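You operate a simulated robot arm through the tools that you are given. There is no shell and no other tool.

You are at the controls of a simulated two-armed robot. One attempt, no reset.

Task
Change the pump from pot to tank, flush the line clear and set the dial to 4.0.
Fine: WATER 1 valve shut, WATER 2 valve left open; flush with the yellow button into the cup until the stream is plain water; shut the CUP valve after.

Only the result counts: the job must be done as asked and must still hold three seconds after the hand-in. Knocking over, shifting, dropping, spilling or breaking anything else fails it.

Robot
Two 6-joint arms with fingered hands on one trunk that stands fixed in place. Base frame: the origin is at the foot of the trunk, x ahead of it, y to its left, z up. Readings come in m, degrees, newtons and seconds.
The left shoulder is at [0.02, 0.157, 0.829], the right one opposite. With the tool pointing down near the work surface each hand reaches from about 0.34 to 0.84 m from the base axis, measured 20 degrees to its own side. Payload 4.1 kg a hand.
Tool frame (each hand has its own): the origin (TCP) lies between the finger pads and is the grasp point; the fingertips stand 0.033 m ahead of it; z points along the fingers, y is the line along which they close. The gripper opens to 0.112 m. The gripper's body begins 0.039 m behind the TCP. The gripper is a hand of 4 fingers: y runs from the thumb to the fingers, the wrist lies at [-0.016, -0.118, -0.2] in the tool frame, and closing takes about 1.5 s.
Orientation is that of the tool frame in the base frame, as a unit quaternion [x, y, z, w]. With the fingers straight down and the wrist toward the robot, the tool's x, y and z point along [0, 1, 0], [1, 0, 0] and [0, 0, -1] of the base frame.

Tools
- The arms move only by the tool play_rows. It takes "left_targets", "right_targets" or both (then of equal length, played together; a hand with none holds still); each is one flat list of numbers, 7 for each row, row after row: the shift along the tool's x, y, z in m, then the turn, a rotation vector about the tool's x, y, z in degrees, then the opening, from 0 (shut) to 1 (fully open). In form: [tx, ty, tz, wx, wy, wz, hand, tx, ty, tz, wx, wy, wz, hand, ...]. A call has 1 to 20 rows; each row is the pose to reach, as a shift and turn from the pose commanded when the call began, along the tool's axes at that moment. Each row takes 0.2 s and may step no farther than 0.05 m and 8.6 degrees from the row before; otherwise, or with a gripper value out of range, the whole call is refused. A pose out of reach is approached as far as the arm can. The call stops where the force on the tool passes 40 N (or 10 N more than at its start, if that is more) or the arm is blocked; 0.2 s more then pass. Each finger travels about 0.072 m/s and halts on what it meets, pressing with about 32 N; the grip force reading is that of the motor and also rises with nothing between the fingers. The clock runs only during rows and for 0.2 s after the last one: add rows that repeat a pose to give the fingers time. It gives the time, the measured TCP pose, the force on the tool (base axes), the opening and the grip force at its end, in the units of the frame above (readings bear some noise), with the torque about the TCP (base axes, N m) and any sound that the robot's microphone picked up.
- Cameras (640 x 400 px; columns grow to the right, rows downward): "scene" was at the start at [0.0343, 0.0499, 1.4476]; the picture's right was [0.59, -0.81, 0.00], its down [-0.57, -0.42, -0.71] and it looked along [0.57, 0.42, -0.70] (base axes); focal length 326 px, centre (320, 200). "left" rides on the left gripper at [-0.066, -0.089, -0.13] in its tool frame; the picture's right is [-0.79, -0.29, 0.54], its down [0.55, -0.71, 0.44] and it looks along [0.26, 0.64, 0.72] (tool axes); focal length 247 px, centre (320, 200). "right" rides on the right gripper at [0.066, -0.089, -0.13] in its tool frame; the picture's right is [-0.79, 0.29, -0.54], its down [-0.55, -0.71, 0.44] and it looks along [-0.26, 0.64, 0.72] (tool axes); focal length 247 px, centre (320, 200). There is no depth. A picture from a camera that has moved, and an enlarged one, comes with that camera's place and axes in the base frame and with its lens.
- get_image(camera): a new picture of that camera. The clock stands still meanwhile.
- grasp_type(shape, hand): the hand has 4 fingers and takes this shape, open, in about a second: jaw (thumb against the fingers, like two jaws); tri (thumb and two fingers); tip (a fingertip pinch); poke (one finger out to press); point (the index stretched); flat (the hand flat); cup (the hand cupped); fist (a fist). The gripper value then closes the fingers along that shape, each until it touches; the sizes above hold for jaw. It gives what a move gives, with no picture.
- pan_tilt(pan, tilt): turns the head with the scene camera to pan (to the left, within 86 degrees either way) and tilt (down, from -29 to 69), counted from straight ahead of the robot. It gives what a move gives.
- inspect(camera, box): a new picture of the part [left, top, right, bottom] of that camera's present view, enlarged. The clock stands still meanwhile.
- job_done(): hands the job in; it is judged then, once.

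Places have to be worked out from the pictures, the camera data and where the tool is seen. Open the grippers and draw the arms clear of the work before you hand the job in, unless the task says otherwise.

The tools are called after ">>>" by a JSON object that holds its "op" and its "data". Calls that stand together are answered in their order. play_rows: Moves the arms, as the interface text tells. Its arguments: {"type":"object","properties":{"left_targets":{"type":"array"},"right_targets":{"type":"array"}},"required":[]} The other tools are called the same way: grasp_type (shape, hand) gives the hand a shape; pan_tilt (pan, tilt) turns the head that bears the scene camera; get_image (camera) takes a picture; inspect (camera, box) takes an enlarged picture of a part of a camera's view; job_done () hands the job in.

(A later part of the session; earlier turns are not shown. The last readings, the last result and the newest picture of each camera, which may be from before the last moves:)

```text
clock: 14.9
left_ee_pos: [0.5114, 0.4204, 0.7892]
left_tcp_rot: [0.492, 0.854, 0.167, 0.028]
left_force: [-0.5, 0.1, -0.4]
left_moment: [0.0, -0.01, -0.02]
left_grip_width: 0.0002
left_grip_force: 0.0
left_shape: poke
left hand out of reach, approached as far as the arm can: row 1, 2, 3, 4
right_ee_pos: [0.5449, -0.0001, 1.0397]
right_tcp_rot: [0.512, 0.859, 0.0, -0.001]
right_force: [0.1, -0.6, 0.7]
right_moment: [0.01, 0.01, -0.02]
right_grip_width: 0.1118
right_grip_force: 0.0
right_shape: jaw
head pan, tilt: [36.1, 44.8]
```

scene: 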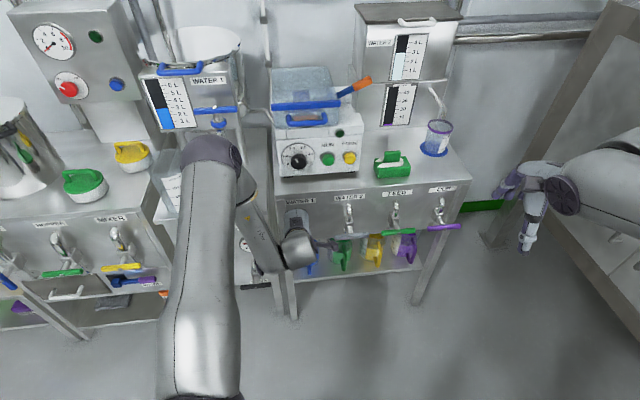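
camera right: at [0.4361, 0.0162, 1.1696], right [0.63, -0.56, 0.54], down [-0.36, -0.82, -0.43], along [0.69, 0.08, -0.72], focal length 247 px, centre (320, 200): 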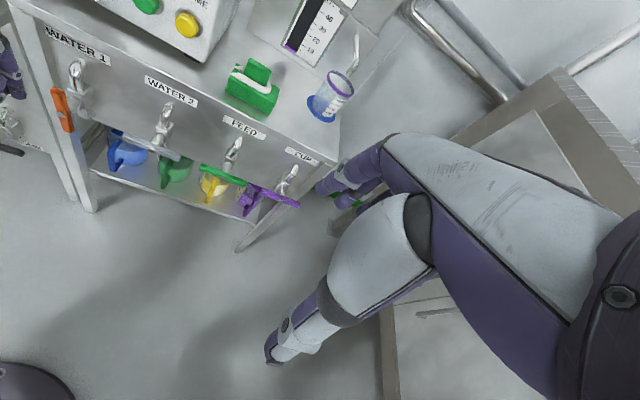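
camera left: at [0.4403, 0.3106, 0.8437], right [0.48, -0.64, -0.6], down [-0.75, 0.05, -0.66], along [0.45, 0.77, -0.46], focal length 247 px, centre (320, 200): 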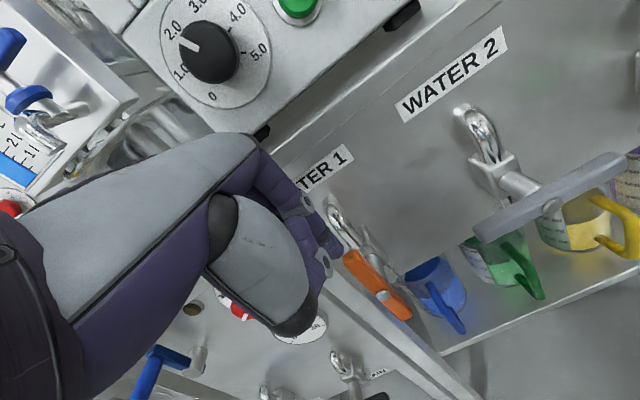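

Turning inward made it worse, so the arm prefers the opposite yaw. I turn the hand outward (yaw ≈58°) and try the same leftward shift.

>>> {"op": "play_rows", "data": {"left_targets": [0.005, 0, 0, 0.9, 2.4, -7.1, 0, 0.015, -0.002, 0, 1.8, 4.7, -14.2, 0, 0.028, -0.005, 0.001, 2.6, 7.0, -21.2, 0, 0.049, -0.01, 0.003, 3.5, 9.4, -28.3, 0]}}

>>> {"op": "get_image", "data": {"camera": "scene"}}

```text
clock: 15.9
left_ee_pos: [0.4779, 0.4589, 0.7919]
left_tcp_rot: [0.253, 0.952, 0.169, -0.016]
left_force: [0.2, -0.2, 0.1]
left_moment: [0.0, -0.03, 0.0]
left_grip_width: 0.0003
left_grip_force: 0.1
left_shape: poke
right_ee_pos: [0.5456, 0.0002, 1.0408]
right_tcp_rot: [0.512, 0.859, -0.002, 0.0]
right_force: [0.6, -0.3, 0.6]
right_moment: [-0.01, 0.0, 0.01]
right_grip_width: 0.1117
right_grip_force: 0.0
right_shape: jaw
head pan, tilt: [36.1, 44.8]
```

```text
taken
```

scene: 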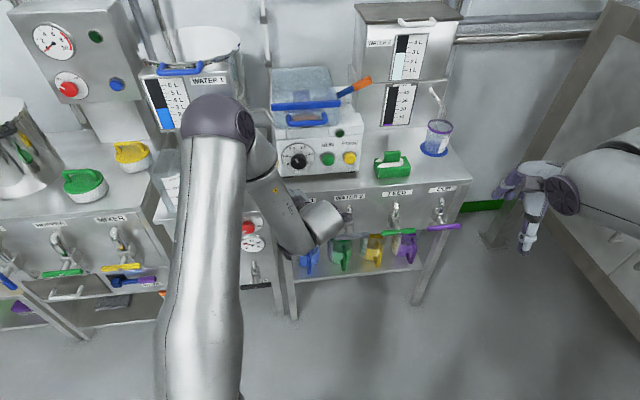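

That pose is fully reachable, so with yaw ≈60° I can get left of WATER 1. I level the hand's roll and go lower, staying in front of the bar.

>>> {"op": "play_rows", "data": {"left_targets": [0.0035, -0.007, 0.03, 0, -3.5, 0, 0, 0.0071, -0.0147, 0.0596, 0, -7.1, 0, 0]}}

>>> {"op": "get_image", "data": {"camera": "left"}}

>>> {"op": "inspect", "data": {"camera": "right", "box": [0, 20, 150, 180]}}

```text
clock: 16.5
left_ee_pos: [0.4679, 0.4729, 0.7307]
left_tcp_rot: [0.264, 0.951, 0.153, 0.043]
left_force: [-0.3, -0.8, -0.6]
left_moment: [0.01, 0.01, 0.01]
left_grip_width: 0.0002
left_grip_force: 0.1
left_shape: poke
right_ee_pos: [0.5458, -0.0008, 1.0398]
right_tcp_rot: [0.511, 0.86, -0.001, 0.0]
right_force: [-0.2, 0.3, -1.1]
right_moment: [0.04, 0.01, 0.0]
right_grip_width: 0.1116
right_grip_force: 0.1
right_shape: jaw
head pan, tilt: [36.1, 44.8]
```

```text
taken
camera left: at [0.4587, 0.3319, 0.8261], right [0.63, -0.5, -0.6], down [-0.75, -0.18, -0.64], along [0.21, 0.85, -0.48], focal length 247 px, centre (320, 200)
```

left: 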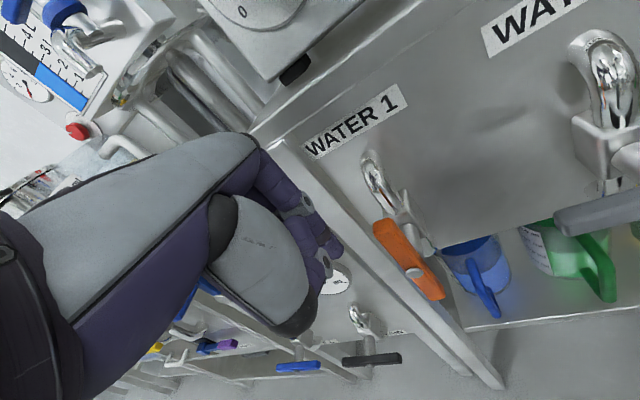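

```text
2.50 times, centred on (75, 100) of right
camera zoom: at [0.4363, 0.016, 1.1695], right [0.63, -0.56, 0.54], down [-0.36, -0.82, -0.43], along [0.69, 0.08, -0.72], focal length 617 px, centre (932, 450)
```

zoom: 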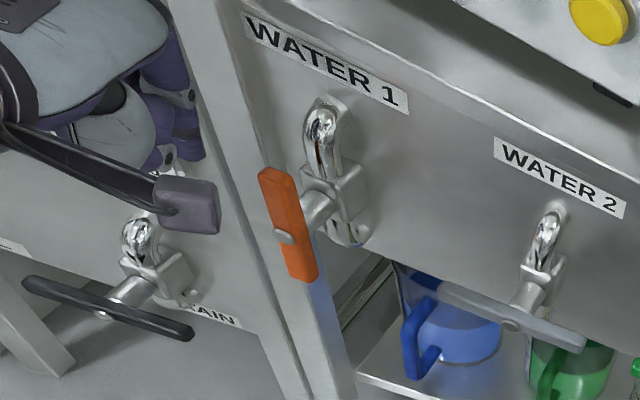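

I'm now at the left of the bar (tip at u≈−0.035, z≈0.70). I slide the tip in beside the bar's upper half and check before pushing.

>>> {"op": "play_rows", "data": {"left_targets": [-0.0032, 0.0109, 0.0036, 0, 0, 0, 0, -0.0065, 0.021, 0.0069, 0, 0, 0, 0, -0.0065, 0.0147, 0.0258, 0, 0, 0, 0, -0.0065, 0.0084, 0.0448, 0, 0, 0, 0]}}

>>> {"op": "inspect", "data": {"camera": "left", "box": [260, 120, 480, 320]}}

>>> {"op": "inspect", "data": {"camera": "right", "box": [0, 20, 150, 180]}}

```text
clock: 17.5
left_ee_pos: [0.4849, 0.4869, 0.6933]
left_tcp_rot: [0.264, 0.951, 0.153, 0.043]
left_force: [-0.7, -0.7, 0.0]
left_moment: [0.01, 0.01, -0.03]
left_grip_width: 0.0
left_grip_force: 0.1
left_shape: poke
right_ee_pos: [0.5454, -0.0, 1.0398]
right_tcp_rot: [0.511, 0.86, -0.001, 0.0]
right_force: [-0.7, 0.4, -0.2]
right_moment: [0.01, -0.01, 0.01]
right_grip_width: 0.1116
right_grip_force: 0.2
right_shape: jaw
head pan, tilt: [36.1, 44.8]
```

```text
2.00 times, centred on (370, 220) of left
camera zoom: at [0.4767, 0.3454, 0.7878], right [0.63, -0.5, -0.6], down [-0.75, -0.18, -0.64], along [0.21, 0.85, -0.48], focal length 494 px, centre (220, 160)
```

zoom: 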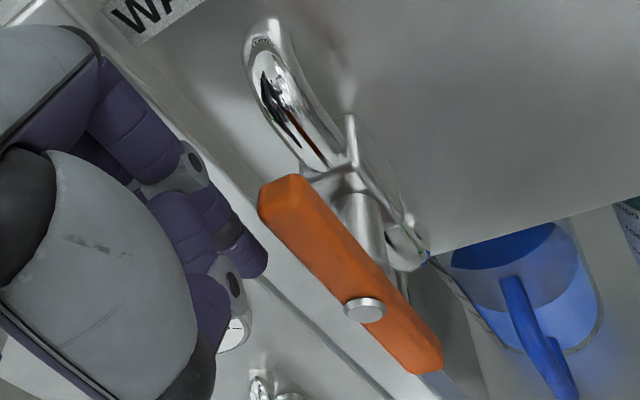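

```text
2.50 times, centred on (75, 100) of right
camera zoom: at [0.4362, 0.0162, 1.1696], right [0.63, -0.56, 0.54], down [-0.36, -0.82, -0.43], along [0.69, 0.08, -0.72], focal length 617 px, centre (932, 450)
```

zoom: 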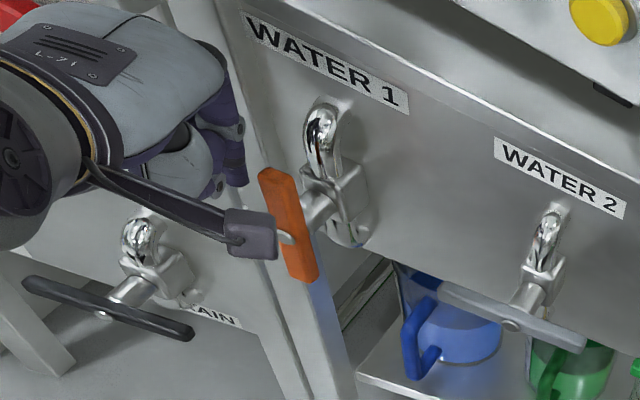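

The tip is left of the bar with clear space, at bar depth. I push its upper half to the right (clockwise) along the arc, first half-way.

>>> {"op": "play_rows", "data": {"left_targets": [-0.0172, -0.0048, -0.0016, 0, 0, 0, 0, -0.0326, -0.0076, -0.0077, 0, 0, 0, 0, -0.0441, -0.0102, -0.0107, 0, 0, 0, 0, -0.0565, -0.0143, -0.0099, 0, 0, 0, 0]}}

>>> {"op": "inspect", "data": {"camera": "left", "box": [260, 120, 480, 320]}}

>>> {"op": "inspect", "data": {"camera": "right", "box": [0, 20, 150, 180]}}

```text
clock: 18.5
left_ee_pos: [0.5241, 0.4422, 0.6991]
left_tcp_rot: [0.265, 0.951, 0.153, 0.042]
left_force: [0.2, 5.0, -1.0]
left_moment: [0.11, 0.04, 0.01]
left_grip_width: 0.0
left_grip_force: 0.1
left_shape: poke
right_ee_pos: [0.5449, -0.0004, 1.0398]
right_tcp_rot: [0.511, 0.859, -0.001, 0.0]
right_force: [0.2, 1.0, 0.1]
right_moment: [-0.03, -0.02, 0.0]
right_grip_width: 0.1117
right_grip_force: 0.1
right_shape: jaw
head pan, tilt: [36.1, 44.8]
```

```text
2.00 times, centred on (370, 220) of left
camera zoom: at [0.5166, 0.3025, 0.793], right [0.63, -0.5, -0.6], down [-0.75, -0.18, -0.64], along [0.21, 0.85, -0.48], focal length 494 px, centre (220, 160)
```

zoom: 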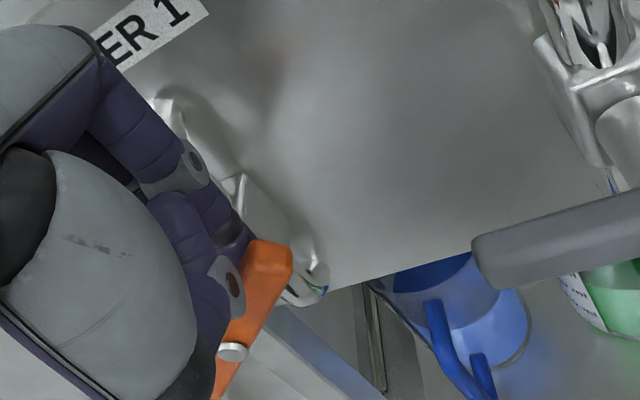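

```text
2.50 times, centred on (75, 100) of right
camera zoom: at [0.4362, 0.0165, 1.1695], right [0.63, -0.56, 0.54], down [-0.36, -0.83, -0.43], along [0.69, 0.08, -0.72], focal length 617 px, centre (932, 450)
```

zoom: 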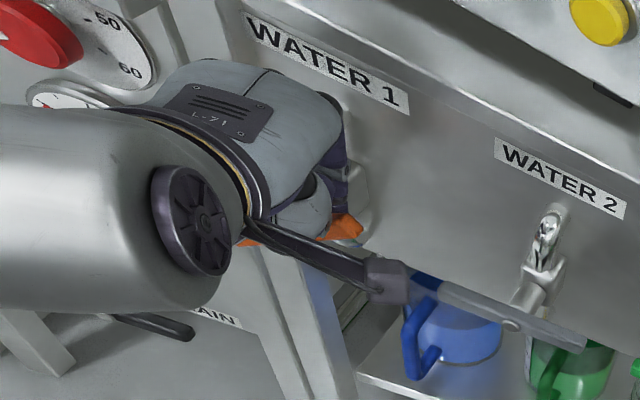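

The handle turns clockwise easily (5 N) and is past half-way. I keep pressing its right half down until it lies crosswise at the stop.

>>> {"op": "play_rows", "data": {"left_targets": [-0.0096, -0.0049, 0.0058, 0, 0, 0, 0, -0.0144, -0.0084, 0.012, 0, 0, 0, 0, -0.0163, -0.0115, 0.0194, 0, 0, 0, 0, -0.0163, -0.014, 0.0269, 0, 0, 0, 0]}}

>>> {"op": "inspect", "data": {"camera": "left", "box": [200, 120, 480, 380]}}

>>> {"op": "inspect", "data": {"camera": "right", "box": [0, 20, 150, 180]}}

```text
clock: 19.2
left_ee_pos: [0.5401, 0.4356, 0.6855]
left_tcp_rot: [0.262, 0.95, 0.161, 0.046]
left_force: [0.1, 1.0, 0.1]
left_moment: [0.02, -0.03, -0.06]
left_grip_width: 0.0002
left_grip_force: 0.0
left_shape: poke
right_ee_pos: [0.5434, -0.0004, 1.0396]
right_tcp_rot: [0.511, 0.86, 0.0, -0.001]
right_force: [-0.9, -0.1, 0.2]
right_moment: [0.05, -0.01, 0.01]
right_grip_width: 0.1118
right_grip_force: 0.1
right_shape: jaw
head pan, tilt: [36.1, 44.8]
stopped in row 3 (left hand): the force on the tool passed its limit at 45 N (the readings are from after the stop); the commanded pose is now the measured one
```

```text
1.54 times, centred on (340, 250) of left
camera zoom: at [0.5303, 0.2925, 0.7781], right [0.64, -0.49, -0.6], down [-0.74, -0.17, -0.65], along [0.21, 0.86, -0.47], focal length 380 px, centre (289, 123)
```

zoom: 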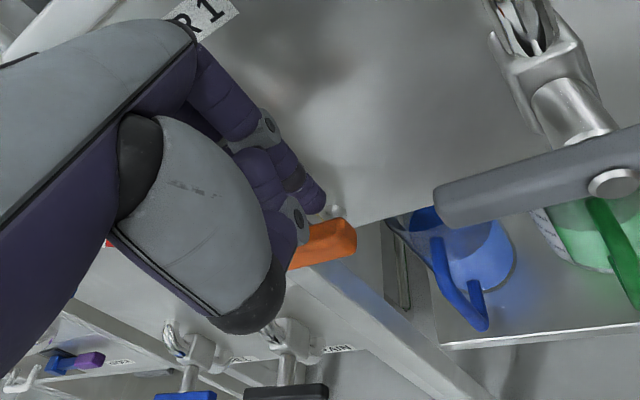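

```text
2.50 times, centred on (75, 100) of right
camera zoom: at [0.436, 0.016, 1.1696], right [0.63, -0.56, 0.54], down [-0.36, -0.82, -0.43], along [0.69, 0.08, -0.72], focal length 617 px, centre (932, 450)
```

zoom: 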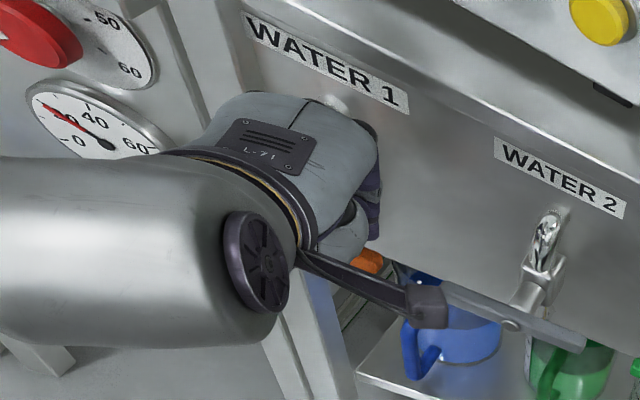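

The push stopped hard at the expected height — the orange bar looks crosswise, parallel to WATER 2's. I lift the finger away and verify.

>>> {"op": "play_rows", "data": {"left_targets": [0, -0.003, -0.02, 0, 0, 0, 0, 0, -0.015, -0.05, 0, 0, 0, 0, 0, -0.03, -0.08, 0, 0, 0, 0]}}

>>> {"op": "get_image", "data": {"camera": "left"}}

>>> {"op": "inspect", "data": {"camera": "right", "box": [0, 20, 150, 180]}}

>>> {"op": "get_image", "data": {"camera": "scene"}}

```text
clock: 20.0
left_ee_pos: [0.5102, 0.3863, 0.7509]
left_tcp_rot: [0.261, 0.951, 0.162, 0.046]
left_force: [0.1, 0.2, -0.2]
left_moment: [0.01, -0.02, 0.02]
left_grip_width: 0.0
left_grip_force: 0.1
left_shape: poke
right_ee_pos: [0.5453, -0.0001, 1.0402]
right_tcp_rot: [0.511, 0.859, 0.0, -0.001]
right_force: [-0.3, 0.4, -0.7]
right_moment: [-0.04, 0.02, -0.03]
right_grip_width: 0.1116
right_grip_force: 0.0
right_shape: jaw
head pan, tilt: [36.1, 44.8]
```

```text
taken
camera left: at [0.5013, 0.2458, 0.8436], right [0.64, -0.49, -0.6], down [-0.74, -0.17, -0.65], along [0.21, 0.86, -0.47], focal length 247 px, centre (320, 200)
```

left: 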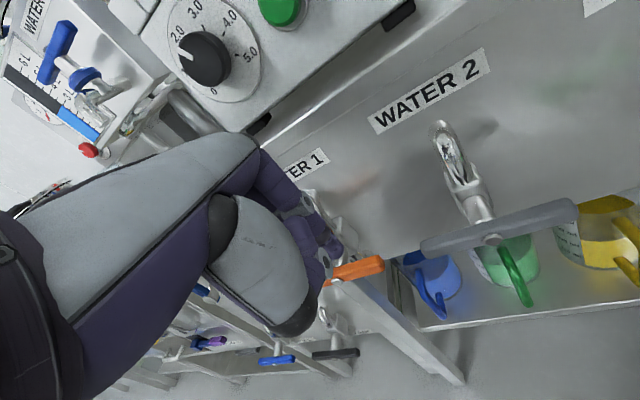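

```text
2.50 times, centred on (75, 100) of right
camera zoom: at [0.4364, 0.0165, 1.1694], right [0.63, -0.56, 0.54], down [-0.36, -0.83, -0.43], along [0.69, 0.08, -0.72], focal length 617 px, centre (932, 450)
```

zoom: 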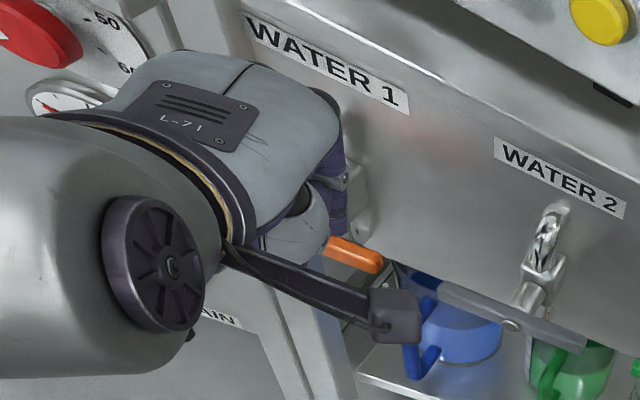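

```text
taken
```

scene: 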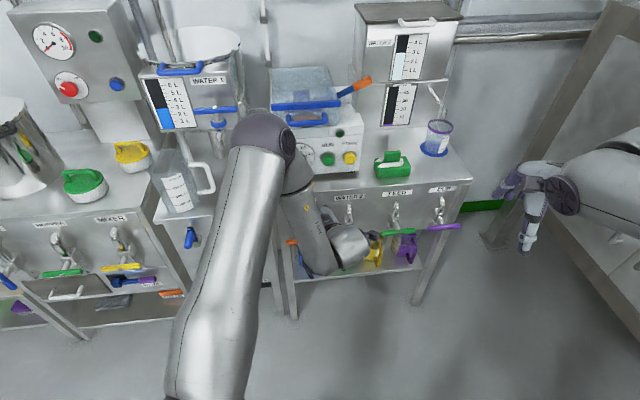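

WATER 1 is now crosswise (shut). Opening WATER 2 should be the reverse (counter-clockwise): I go above the left half of the grey bar (u≈0.115) to press it down.

>>> {"op": "play_rows", "data": {"left_targets": [-0.028, -0.008, -0.003, 0, 0, 0, 0, -0.0556, -0.0158, -0.0054, 0, 0, 0, 0, -0.0628, 0.0067, 0.0025, 0, 0, 0, 0, -0.0699, 0.0223, 0.0293, 0, 0, 0, 0]}}

>>> {"op": "get_image", "data": {"camera": "left"}}

>>> {"op": "get_image", "data": {"camera": "right"}}

```text
clock: 21.0
left_ee_pos: [0.5876, 0.3776, 0.731]
left_tcp_rot: [0.262, 0.95, 0.161, 0.047]
left_force: [0.4, 0.5, 0.3]
left_moment: [0.0, 0.01, 0.01]
left_grip_width: 0.0002
left_grip_force: 0.0
left_shape: poke
right_ee_pos: [0.5448, 0.0004, 1.0394]
right_tcp_rot: [0.511, 0.859, 0.0, 0.0]
right_force: [-0.1, 0.1, 0.0]
right_moment: [0.02, -0.02, 0.02]
right_grip_width: 0.1117
right_grip_force: 0.0
right_shape: jaw
head pan, tilt: [36.1, 44.8]
```

```text
taken
camera left: at [0.5789, 0.2361, 0.8237], right [0.64, -0.49, -0.6], down [-0.74, -0.17, -0.65], along [0.21, 0.86, -0.47], focal length 247 px, centre (320, 200)
```

left: 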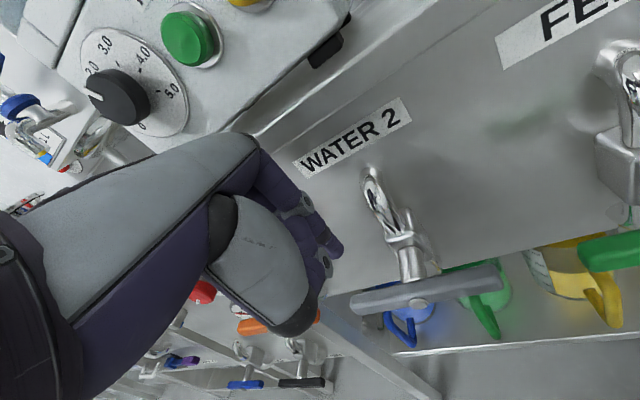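

```text
taken
camera right: at [0.4362, 0.0161, 1.1695], right [0.63, -0.56, 0.54], down [-0.36, -0.82, -0.43], along [0.69, 0.08, -0.72], focal length 247 px, centre (320, 200)
```

right: 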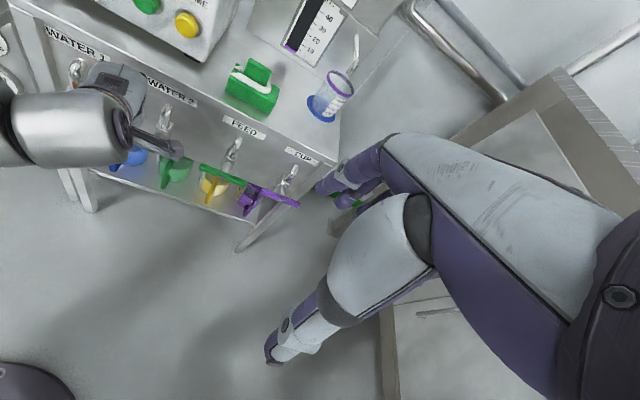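

The tip is right above the left part of WATER 2's bar, about 5 cm up. I press straight down.

>>> {"op": "play_rows", "data": {"left_targets": [0, -0.01, 0.0284, 0, 0, 0, 0, 0, -0.0166, 0.0473, 0, 0, 0, 0, 0, -0.0216, 0.0614, 0, 0, 0, 0, 0, -0.0266, 0.0756, 0, 0, 0, 0, 0, -0.0289, 0.0822, 0, 0, 0, 0]}}

>>> {"op": "get_image", "data": {"camera": "left"}}

>>> {"op": "inspect", "data": {"camera": "right", "box": [50, 40, 250, 200]}}

```text
clock: 22.2
left_ee_pos: [0.5871, 0.3775, 0.6451]
left_tcp_rot: [0.261, 0.951, 0.162, 0.046]
left_force: [2.3, 1.5, 1.8]
left_moment: [0.03, -0.04, 0.0]
left_grip_width: 0.0002
left_grip_force: 0.0
left_shape: poke
right_ee_pos: [0.544, -0.0001, 1.0398]
right_tcp_rot: [0.511, 0.859, -0.001, -0.001]
right_force: [0.2, 0.7, 0.1]
right_moment: [-0.01, 0.01, -0.04]
right_grip_width: 0.1118
right_grip_force: 0.0
right_shape: jaw
head pan, tilt: [36.1, 44.8]
```

```text
taken
camera left: at [0.5778, 0.2364, 0.7364], right [0.64, -0.49, -0.6], down [-0.74, -0.17, -0.65], along [0.21, 0.86, -0.47], focal length 247 px, centre (320, 200)
```

left: 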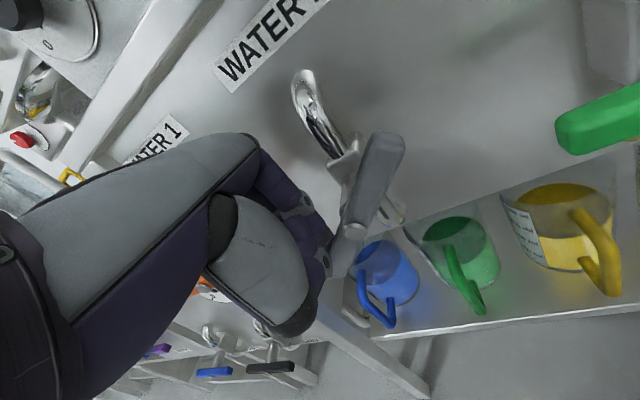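

```text
2.50 times, centred on (150, 120) of right
camera zoom: at [0.4362, 0.0162, 1.1695], right [0.63, -0.56, 0.54], down [-0.36, -0.82, -0.43], along [0.69, 0.08, -0.72], focal length 617 px, centre (745, 400)
```

zoom: 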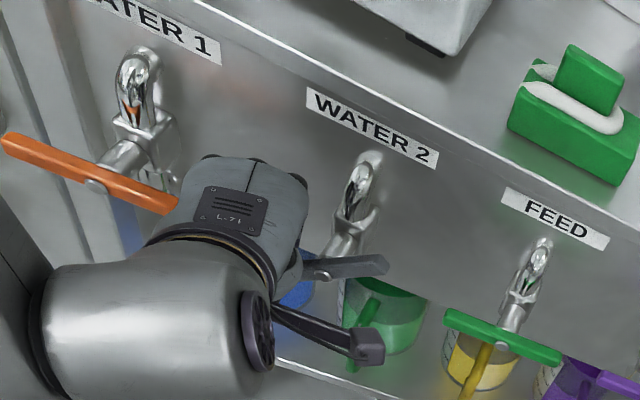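

WATER 2 is turning counter-clockwise freely and stands near 45–50° now. I lift the finger out and go round to the right side of its upper end to finish the turn.

>>> {"op": "play_rows", "data": {"left_targets": [0, 0.0166, -0.0473, 0, 0, 0, 0, 0.0043, 0.0131, -0.0804, 0, 0, 0, 0, 0.0087, 0.0094, -0.1136, 0, 0, 0, 0, -0.0296, -0.0015, -0.1173, 0, 0, 0, 0, -0.068, -0.0124, -0.121, 0, 0, 0, 0, -0.1054, -0.023, -0.1247, 0, 0, 0, 0]}}

>>> {"op": "get_image", "data": {"camera": "left"}}

>>> {"op": "inspect", "data": {"camera": "right", "box": [50, 40, 250, 200]}}

```text
refused: row 1 steps farther than a row can; nothing moved
```

```text
taken
camera left: at [0.5778, 0.2364, 0.7364], right [0.64, -0.49, -0.6], down [-0.74, -0.17, -0.65], along [0.21, 0.86, -0.47], focal length 247 px, centre (320, 200)
```

left: 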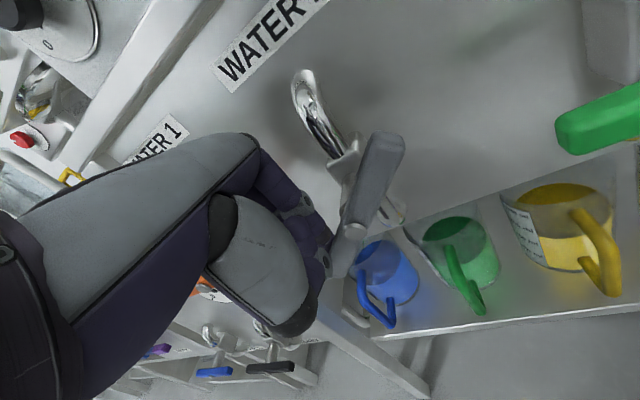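

```text
2.50 times, centred on (150, 120) of right
camera zoom: at [0.4362, 0.0162, 1.1695], right [0.63, -0.56, 0.54], down [-0.36, -0.82, -0.43], along [0.69, 0.08, -0.72], focal length 617 px, centre (745, 400)
```

zoom: 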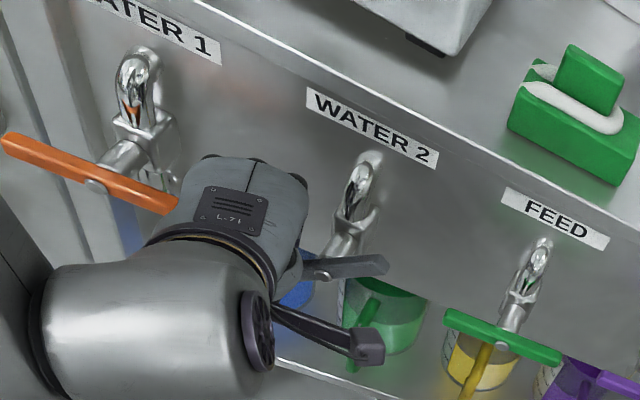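

The first step was a hair over 5 cm; I shorten it and send the same path again.

>>> {"op": "play_rows", "data": {"left_targets": [0, 0.0133, -0.038, 0, 0, 0, 0, 0.0043, 0.0131, -0.0804, 0, 0, 0, 0, 0.0087, 0.0094, -0.1136, 0, 0, 0, 0, -0.0296, -0.0015, -0.1173, 0, 0, 0, 0, -0.068, -0.0124, -0.121, 0, 0, 0, 0, -0.1054, -0.023, -0.1247, 0, 0, 0, 0]}}

>>> {"op": "get_image", "data": {"camera": "left"}}

>>> {"op": "inspect", "data": {"camera": "right", "box": [50, 40, 250, 200]}}

```text
clock: 23.6
left_ee_pos: [0.6457, 0.2704, 0.754]
left_tcp_rot: [0.262, 0.951, 0.161, 0.046]
left_force: [-0.9, 0.8, -0.3]
left_moment: [-0.05, 0.02, -0.03]
left_grip_width: 0.0001
left_grip_force: 0.1
left_shape: poke
right_ee_pos: [0.5442, 0.0005, 1.0403]
right_tcp_rot: [0.512, 0.859, 0.0, 0.0]
right_force: [-0.1, -0.2, 0.3]
right_moment: [-0.05, 0.0, -0.01]
right_grip_width: 0.1116
right_grip_force: 0.0
right_shape: jaw
head pan, tilt: [36.1, 44.8]
```

```text
taken
camera left: at [0.6371, 0.1284, 0.8464], right [0.64, -0.49, -0.6], down [-0.74, -0.17, -0.65], along [0.21, 0.86, -0.47], focal length 247 px, centre (320, 200)
```

left: 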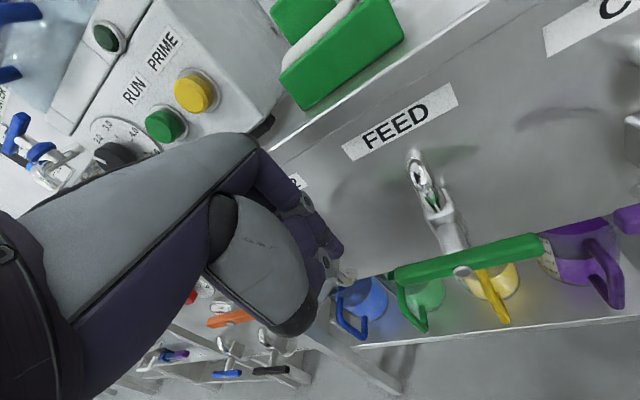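

```text
2.50 times, centred on (150, 120) of right
camera zoom: at [0.4361, 0.0166, 1.1696], right [0.63, -0.56, 0.54], down [-0.36, -0.83, -0.43], along [0.69, 0.08, -0.72], focal length 617 px, centre (745, 400)
```

zoom: 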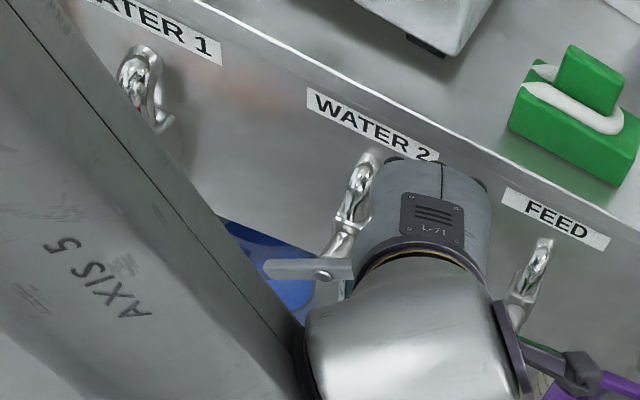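

The half-turned bar stayed put, and the finger is to its right (u≈0.234). I lower it beside the upper end and push left until the stop.

>>> {"op": "play_rows", "data": {"left_targets": [-0.0087, 0.0205, 0.0285, 0, 0, 0, 0, -0.0087, 0.0062, 0.0691, 0, 0, 0, 0, 0.0105, 0.0117, 0.071, 0, 0, 0, 0, 0.0296, 0.0171, 0.0728, 0, 0, 0, 0, 0.044, 0.0212, 0.0742, 0, 0, 0, 0, 0.0584, 0.0253, 0.0756, 0, 0, 0, 0]}}

>>> {"op": "get_image", "data": {"camera": "left"}}

>>> {"op": "inspect", "data": {"camera": "right", "box": [50, 40, 250, 200]}}

```text
clock: 25.0
left_ee_pos: [0.6198, 0.3438, 0.692]
left_tcp_rot: [0.259, 0.951, 0.163, 0.046]
left_force: [12.4, 5.3, 6.0]
left_moment: [0.24, -0.26, -0.18]
left_grip_width: 0.0002
left_grip_force: 0.0
left_shape: poke
right_ee_pos: [0.546, 0.0001, 1.0397]
right_tcp_rot: [0.511, 0.86, -0.001, -0.001]
right_force: [0.2, -0.2, -0.2]
right_moment: [0.06, 0.0, 0.03]
right_grip_width: 0.1117
right_grip_force: 0.1
right_shape: jaw
head pan, tilt: [36.1, 44.8]
```

```text
taken
camera left: at [0.6112, 0.2023, 0.7839], right [0.64, -0.48, -0.6], down [-0.74, -0.17, -0.65], along [0.21, 0.86, -0.47], focal length 247 px, centre (320, 200)
```

left: 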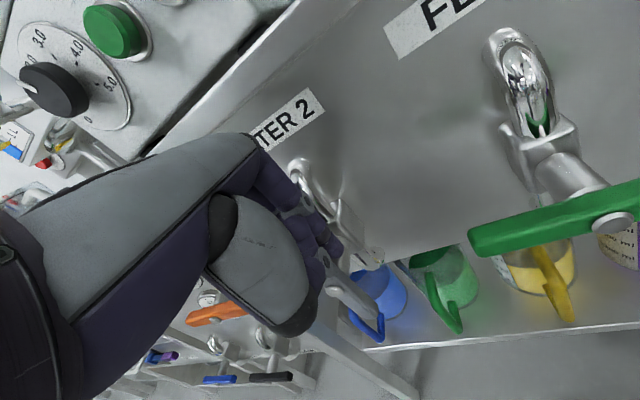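

```text
2.50 times, centred on (150, 120) of right
camera zoom: at [0.4366, 0.0161, 1.1694], right [0.63, -0.56, 0.54], down [-0.36, -0.82, -0.43], along [0.69, 0.08, -0.72], focal length 617 px, centre (745, 400)
```

zoom: 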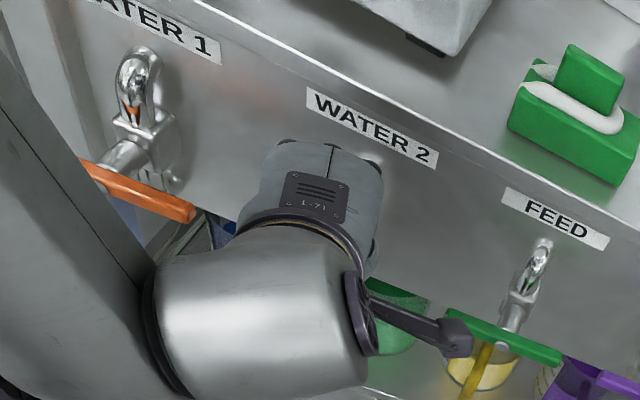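

The bar looks close to upright, but the finger pressed further than I expected (12 N). I zoom in to see how the finger and bar stand.

>>> {"op": "inspect", "data": {"camera": "left", "box": [260, 150, 420, 340]}}

>>> {"op": "inspect", "data": {"camera": "scene", "box": [270, 170, 480, 300]}}

```text
2.11 times, centred on (340, 245) of left
camera zoom: at [0.6112, 0.2023, 0.7839], right [0.64, -0.48, -0.6], down [-0.74, -0.17, -0.65], along [0.21, 0.86, -0.47], focal length 520 px, centre (278, 105)
```

zoom: 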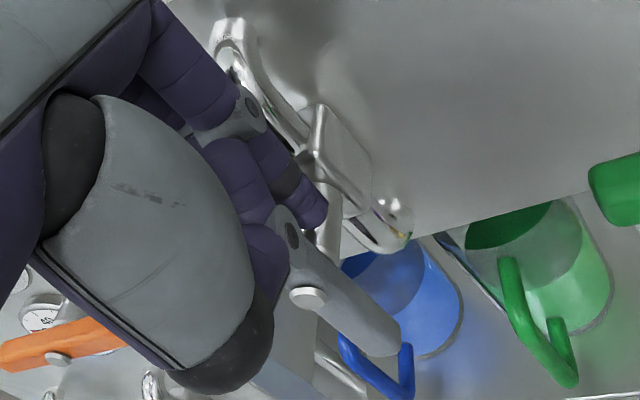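

```text
3.05 times, centred on (375, 235) of scene
camera zoom: at [0.0346, 0.0495, 1.4476], right [0.59, -0.81, 0.0], down [-0.57, -0.42, -0.71], along [0.57, 0.42, -0.7], focal length 994 px, centre (152, 93)
```

zoom: 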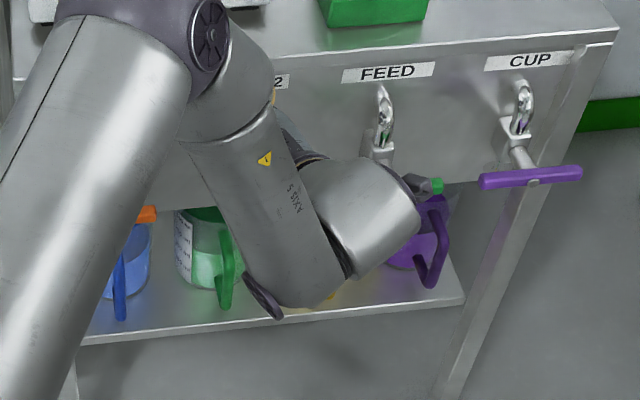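

The bar's edge works out within ~2° of vertical — WATER 2 is open. I back the finger out the way it came: right first, then up.

>>> {"op": "play_rows", "data": {"left_targets": [-0.0192, -0.0055, -0.0019, 0, 0, 0, 0, -0.0383, -0.0109, -0.0037, 0, 0, 0, 0, -0.0383, 0.002, -0.042, 0, 0, 0, 0, -0.0383, -0.01, -0.08, 0, 0, 0, 0, -0.0383, -0.03, -0.11, 0, 0, 0, 0]}}

>>> {"op": "get_image", "data": {"camera": "left"}}

>>> {"op": "get_image", "data": {"camera": "right"}}

```text
clock: 26.2
left_ee_pos: [0.6189, 0.2686, 0.7862]
left_tcp_rot: [0.261, 0.951, 0.162, 0.045]
left_force: [-0.1, -0.2, 0.1]
left_moment: [-0.02, -0.01, -0.02]
left_grip_width: 0.0001
left_grip_force: 0.0
left_shape: poke
right_ee_pos: [0.5447, 0.0001, 1.0399]
right_tcp_rot: [0.511, 0.859, 0.0, -0.001]
right_force: [0.1, 0.1, -0.7]
right_moment: [-0.03, 0.02, 0.01]
right_grip_width: 0.1117
right_grip_force: 0.1
right_shape: jaw
head pan, tilt: [36.1, 44.8]
```

```text
taken
camera left: at [0.61, 0.1263, 0.8786], right [0.64, -0.49, -0.6], down [-0.74, -0.17, -0.65], along [0.21, 0.86, -0.47], focal length 247 px, centre (320, 200)
```

left: 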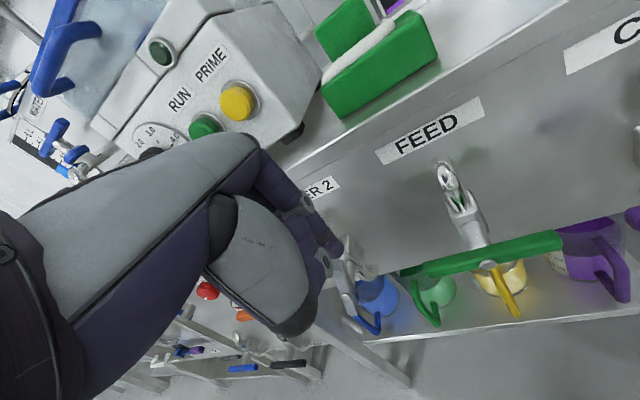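

```text
taken
camera right: at [0.4365, 0.0165, 1.1694], right [0.63, -0.56, 0.54], down [-0.36, -0.83, -0.43], along [0.69, 0.08, -0.72], focal length 247 px, centre (320, 200)
```

right: 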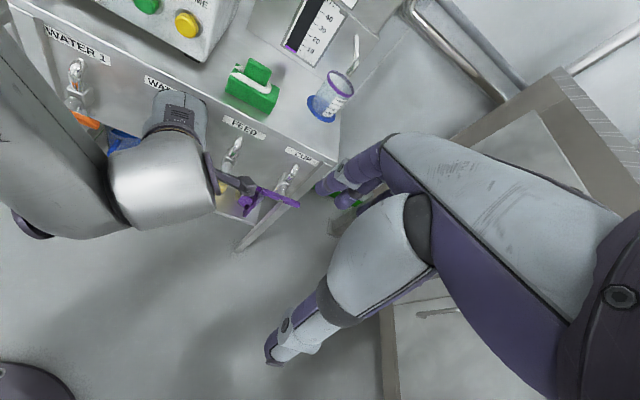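

WATER 2 stands upright (open), WATER 1 crosswise (shut). For CUP I'll use the right arm; I shape its hand to poke and look at CUP closely from both cameras.

>>> {"op": "grasp_type", "data": {"hand": "right", "shape": "poke"}}

>>> {"op": "inspect", "data": {"camera": "right", "box": [190, 80, 350, 240]}}

>>> {"op": "get_image", "data": {"camera": "right"}}

>>> {"op": "get_image", "data": {"camera": "scene"}}

```text
clock: 27.1
left_ee_pos: [0.619, 0.2683, 0.7867]
left_tcp_rot: [0.262, 0.951, 0.16, 0.047]
left_force: [-0.3, -0.4, -1.1]
left_moment: [0.02, 0.01, 0.02]
left_grip_width: 0.0001
left_grip_force: 0.0
left_shape: poke
right_ee_pos: [0.5447, -0.0003, 1.0404]
right_tcp_rot: [0.511, 0.86, 0.0, 0.0]
right_force: [0.0, 0.0, -0.6]
right_moment: [0.0, -0.03, -0.07]
right_grip_width: 0.0
right_grip_force: 0.0
right_shape: poke
head pan, tilt: [36.1, 44.8]
```

```text
2.50 times, centred on (270, 160) of right
camera zoom: at [0.4363, 0.0162, 1.1695], right [0.63, -0.56, 0.54], down [-0.36, -0.82, -0.43], along [0.69, 0.08, -0.72], focal length 617 px, centre (445, 300)
```

zoom: 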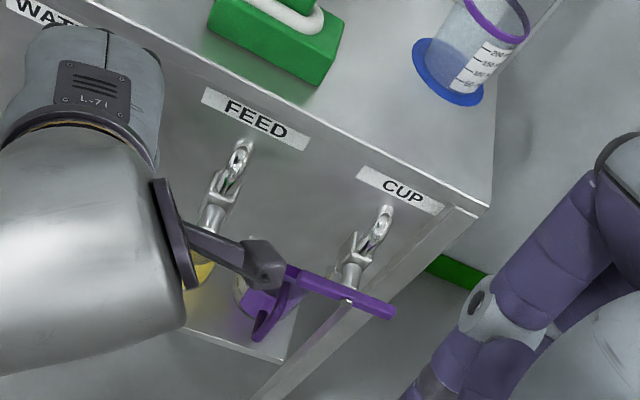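

```text
taken
camera right: at [0.4363, 0.0162, 1.1695], right [0.63, -0.56, 0.54], down [-0.36, -0.82, -0.43], along [0.69, 0.08, -0.72], focal length 247 px, centre (320, 200)
```

right: 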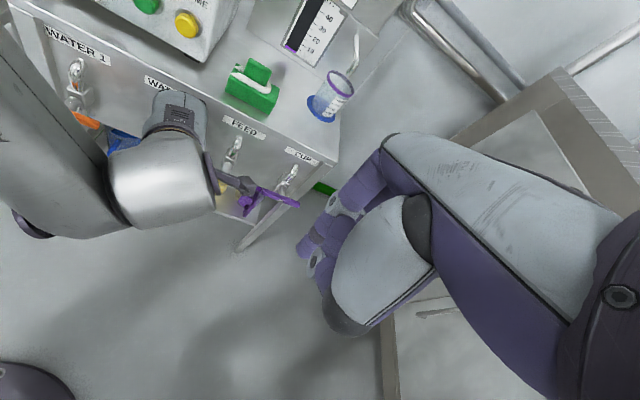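

```text
taken
```

scene: 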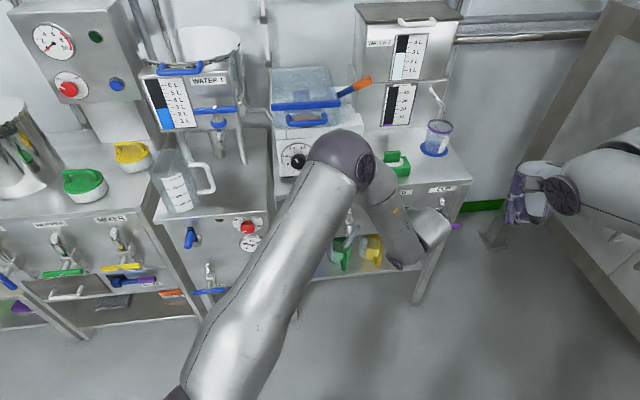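

First I move the left hand clear of CUP, up to a waiting place in front of the PRIME button with the finger tilted ~50° from vertical.

>>> {"op": "play_rows", "data": {"left_targets": [0.0089, 0.0244, -0.0218, -6.2, -1.3, 1.9, 0, 0.0178, 0.0488, -0.0436, -12.4, -2.6, 3.8, 0, 0.0266, 0.0731, -0.0654, -18.6, -3.9, 5.6, 0, 0.0355, 0.0975, -0.0872, -24.8, -5.2, 7.5, 0, 0.0444, 0.1219, -0.109, -31, -6.45, 9.4, 0]}}

>>> {"op": "get_image", "data": {"camera": "left"}}

>>> {"op": "get_image", "data": {"camera": "scene"}}

```text
clock: 28.3
left_ee_pos: [0.6231, 0.3572, 0.93]
left_tcp_rot: [0.324, 0.845, 0.398, 0.154]
left_force: [-0.3, -0.1, 0.4]
left_moment: [-0.02, 0.01, 0.02]
left_grip_width: 0.0001
left_grip_force: 0.0
left_shape: poke
right_ee_pos: [0.5448, -0.0004, 1.0409]
right_tcp_rot: [0.511, 0.859, -0.001, 0.0]
right_force: [0.1, -1.0, -0.3]
right_moment: [0.0, -0.02, 0.01]
right_grip_width: 0.0
right_grip_force: 0.0
right_shape: poke
head pan, tilt: [36.1, 44.8]
```

```text
taken
camera left: at [0.5668, 0.1973, 0.9425], right [0.75, -0.36, -0.56], down [-0.49, 0.28, -0.83], along [0.46, 0.89, 0.04], focal length 247 px, centre (320, 200)
```

left: 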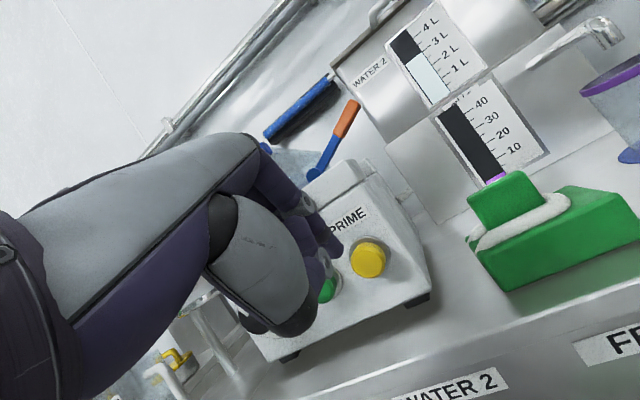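

```text
taken
```

scene: 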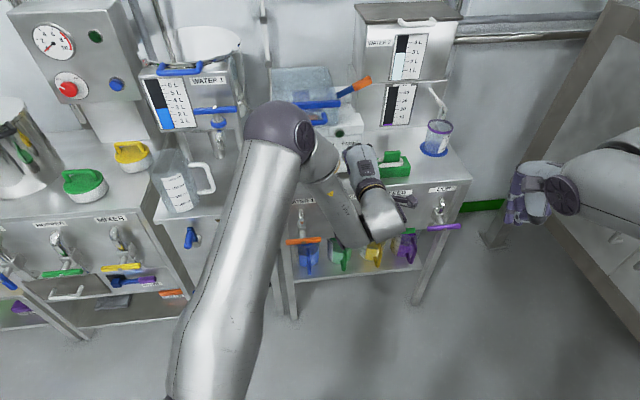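

Left hand is parked with a view of the gauge. Now the right arm moves toward CUP in two stages, turning its hand to yaw ≈10° and tilting 20°.

>>> {"op": "play_rows", "data": {"right_targets": [0.0024, 0.0301, 0.03, -2.5, -0.4, 2.25, 0, 0.0048, 0.0603, 0.06, -5, -0.8, 4.5, 0, 0.0072, 0.0904, 0.09, -7.5, -1.2, 6.75, 0, 0.0097, 0.1206, 0.12, -10, -1.6, 9, 0]}}

>>> {"op": "get_image", "data": {"camera": "right"}}

>>> {"op": "get_image", "data": {"camera": "scene"}}

```text
clock: 29.3
left_ee_pos: [0.6228, 0.3576, 0.9303]
left_tcp_rot: [0.324, 0.846, 0.396, 0.153]
left_force: [0.6, 0.2, -0.1]
left_moment: [-0.02, -0.02, 0.02]
left_grip_width: 0.0001
left_grip_force: 0.0
left_shape: poke
right_ee_pos: [0.6478, 0.0641, 0.9196]
right_tcp_rot: [0.575, 0.813, 0.068, 0.056]
right_force: [0.0, -0.4, -0.3]
right_moment: [0.01, -0.01, -0.03]
right_grip_width: 0.0
right_grip_force: 0.1
right_shape: poke
head pan, tilt: [36.1, 44.8]
```

```text
taken
camera right: at [0.5222, 0.0929, 1.0308], right [0.44, -0.68, 0.59], down [-0.4, -0.74, -0.55], along [0.8, 0.0, -0.59], focal length 247 px, centre (320, 200)
```

right: 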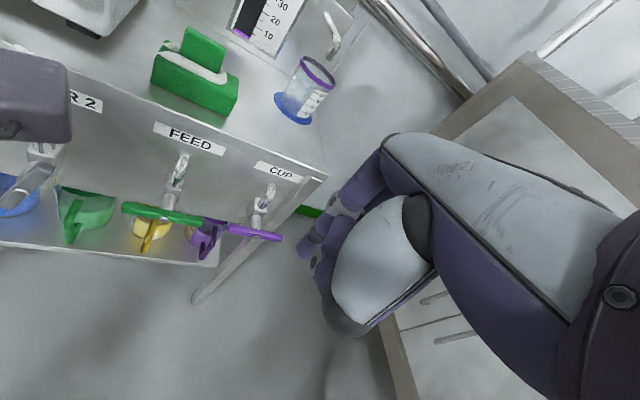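

```text
taken
```

scene: 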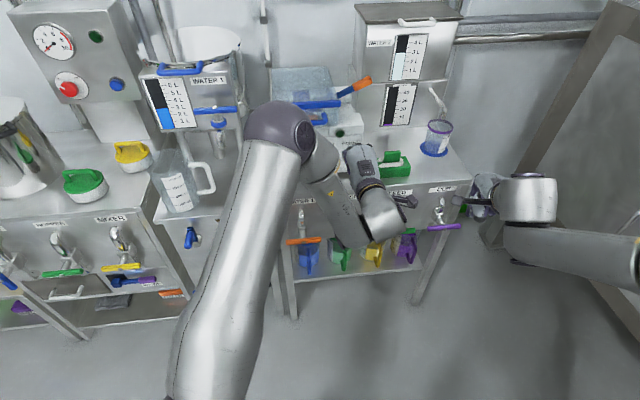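

The two wrist cameras would come close if I continue, so I first slide the left hand 9 cm to the left, in front of the dial.

>>> {"op": "play_rows", "data": {"left_targets": [0.03, 0.0018, 0.0021, 0, 0, 0, 0, 0.06, 0.0036, 0.0042, 0, 0, 0, 0, 0.0896, 0.0054, 0.0063, 0, 0, 0, 0]}}

>>> {"op": "play_rows", "data": {"right_targets": [0.0034, 0.0321, 0.0273, -2.5, -0.4, 2.25, 0, 0.0068, 0.0642, 0.0546, -5, -0.8, 4.5, 0, 0.0102, 0.0963, 0.0819, -7.5, -1.2, 6.75, 0]}}

>>> {"op": "get_image", "data": {"camera": "right"}}

>>> {"op": "get_image", "data": {"camera": "scene"}}

```text
clock: 30.1
left_ee_pos: [0.5606, 0.4248, 0.9274]
left_tcp_rot: [0.324, 0.845, 0.397, 0.154]
left_force: [0.7, -0.5, 0.1]
left_moment: [0.05, -0.02, 0.02]
left_grip_width: 0.0
left_grip_force: 0.1
left_shape: poke
right_ee_pos: [0.6481, 0.0645, 0.9186]
right_tcp_rot: [0.575, 0.813, 0.067, 0.056]
right_force: [0.8, 0.9, 0.3]
right_moment: [0.01, 0.07, -0.03]
right_grip_width: 0.0001
right_grip_force: 0.0
right_shape: poke
head pan, tilt: [36.1, 44.8]
```

```text
clock: 30.9
left_ee_pos: [0.5601, 0.4237, 0.9292]
left_tcp_rot: [0.324, 0.845, 0.397, 0.154]
left_force: [-0.6, -0.9, 0.2]
left_moment: [-0.01, 0.02, -0.01]
left_grip_width: 0.0001
left_grip_force: 0.1
left_shape: poke
right_ee_pos: [0.7467, 0.1104, 0.8577]
right_tcp_rot: [0.618, 0.771, 0.119, 0.098]
right_force: [0.4, -0.3, -0.6]
right_moment: [-0.02, 0.0, 0.01]
right_grip_width: 0.0
right_grip_force: 0.0
right_shape: poke
head pan, tilt: [36.1, 44.8]
```

```text
taken
camera right: at [0.6123, 0.1488, 0.9539], right [0.28, -0.75, 0.6], down [-0.41, -0.66, -0.63], along [0.87, -0.07, -0.49], focal length 247 px, centre (320, 200)
```

right: 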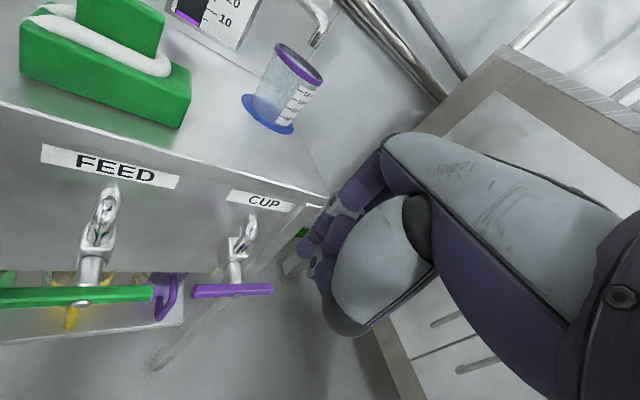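

```text
taken
```

scene: 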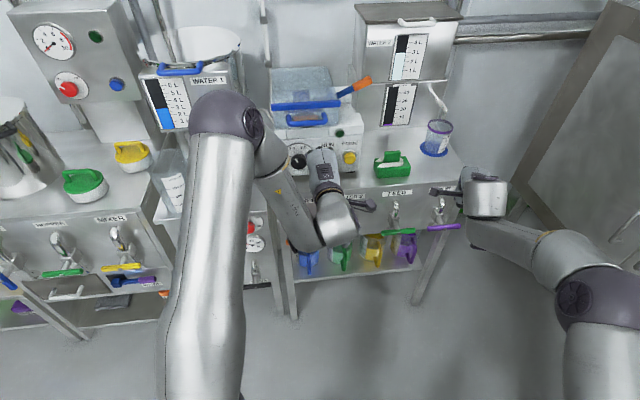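

CUP's bar measures from u≈0.408 to 0.513 at z≈0.646. I lower the right fingertip to just above its left part.

>>> {"op": "play_rows", "data": {"right_targets": [0.0109, -0.0041, 0.0302, 0, 0, 0, 0, 0.0218, -0.0083, 0.0603, 0, 0, 0, 0, 0.0322, -0.004, 0.1037, 0, 0, 0, 0, 0.0438, 0.0071, 0.1345, 0, 0, 0, 0]}}

>>> {"op": "get_image", "data": {"camera": "right"}}

>>> {"op": "get_image", "data": {"camera": "scene"}}

```text
clock: 31.9
left_ee_pos: [0.5601, 0.4239, 0.9277]
left_tcp_rot: [0.322, 0.845, 0.398, 0.153]
left_force: [0.7, 0.1, 0.4]
left_moment: [0.01, 0.02, 0.04]
left_grip_width: 0.0
left_grip_force: 0.1
left_shape: poke
right_ee_pos: [0.7734, 0.1521, 0.7477]
right_tcp_rot: [0.617, 0.772, 0.117, 0.098]
right_force: [-0.8, 0.3, 0.3]
right_moment: [-0.01, -0.01, -0.03]
right_grip_width: 0.0001
right_grip_force: 0.1
right_shape: poke
right hand out of reach, approached as far as the arm can: row 4
head pan, tilt: [36.1, 44.8]
```

```text
taken
camera right: at [0.6375, 0.1908, 0.844], right [0.28, -0.75, 0.6], down [-0.41, -0.66, -0.63], along [0.87, -0.07, -0.49], focal length 247 px, centre (320, 200)
```

right: 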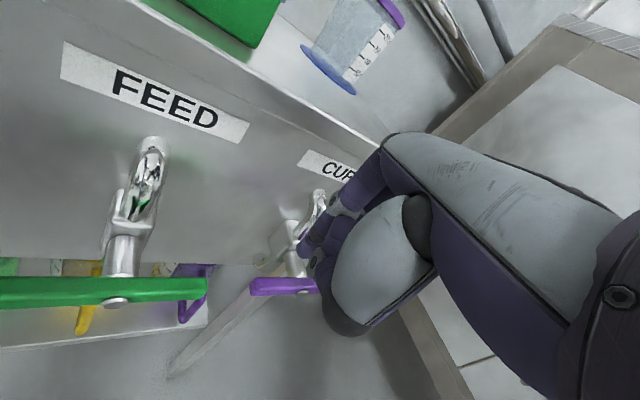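

```text
taken
```

scene: 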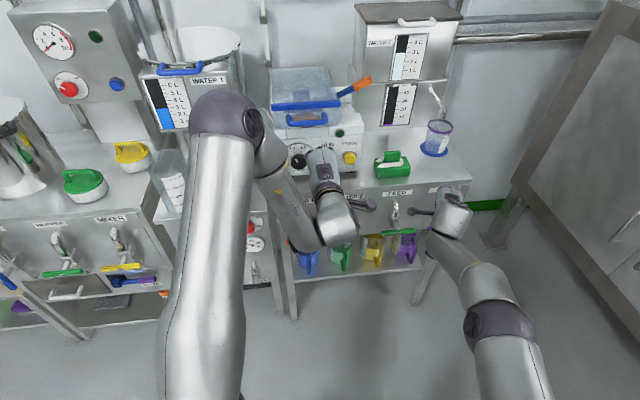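

The right arm is at its far limit in this pose. I tilt its fingers further up (pitch ≈43°, yaw ≈25°), which brings the wrist back and gains reach.

>>> {"op": "play_rows", "data": {"right_targets": [0, 0, -0.005, -6.25, 1.6, -2.75, 0, 0, 0, -0.01, -12.5, 3.2, -5.5, 0, 0, 0, -0.01, -18.75, 4.8, -8.25, 0, 0, 0, -0.01, -25, 6.4, -11, 0]}}

>>> {"op": "get_image", "data": {"camera": "right"}}

```text
clock: 32.9
left_ee_pos: [0.5604, 0.4247, 0.9263]
left_tcp_rot: [0.323, 0.845, 0.398, 0.153]
left_force: [1.2, 0.6, 0.0]
left_moment: [-0.02, 0.03, -0.01]
left_grip_width: 0.0001
left_grip_force: 0.0
left_shape: poke
right_ee_pos: [0.7924, 0.174, 0.7646]
right_tcp_rot: [0.541, 0.784, 0.251, 0.172]
right_force: [-0.3, 0.5, -0.4]
right_moment: [0.01, 0.02, 0.02]
right_grip_width: 0.0
right_grip_force: 0.1
right_shape: poke
right hand out of reach, approached as far as the arm can: row 1, 2, 3, 4
head pan, tilt: [36.1, 44.8]
```

```text
taken
camera right: at [0.6314, 0.1844, 0.8178], right [0.21, -0.77, 0.6], down [-0.11, -0.63, -0.77], along [0.97, 0.09, -0.21], focal length 247 px, centre (320, 200)
```

right: 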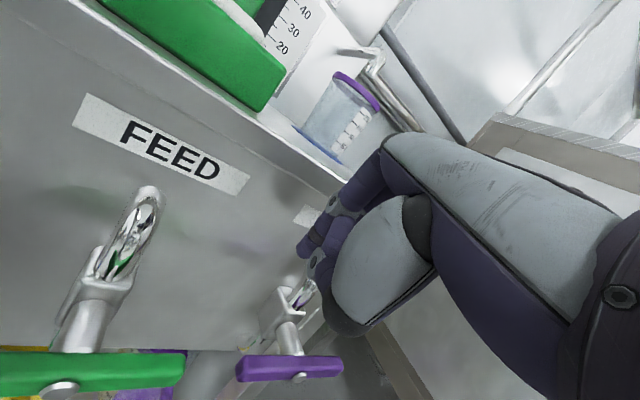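

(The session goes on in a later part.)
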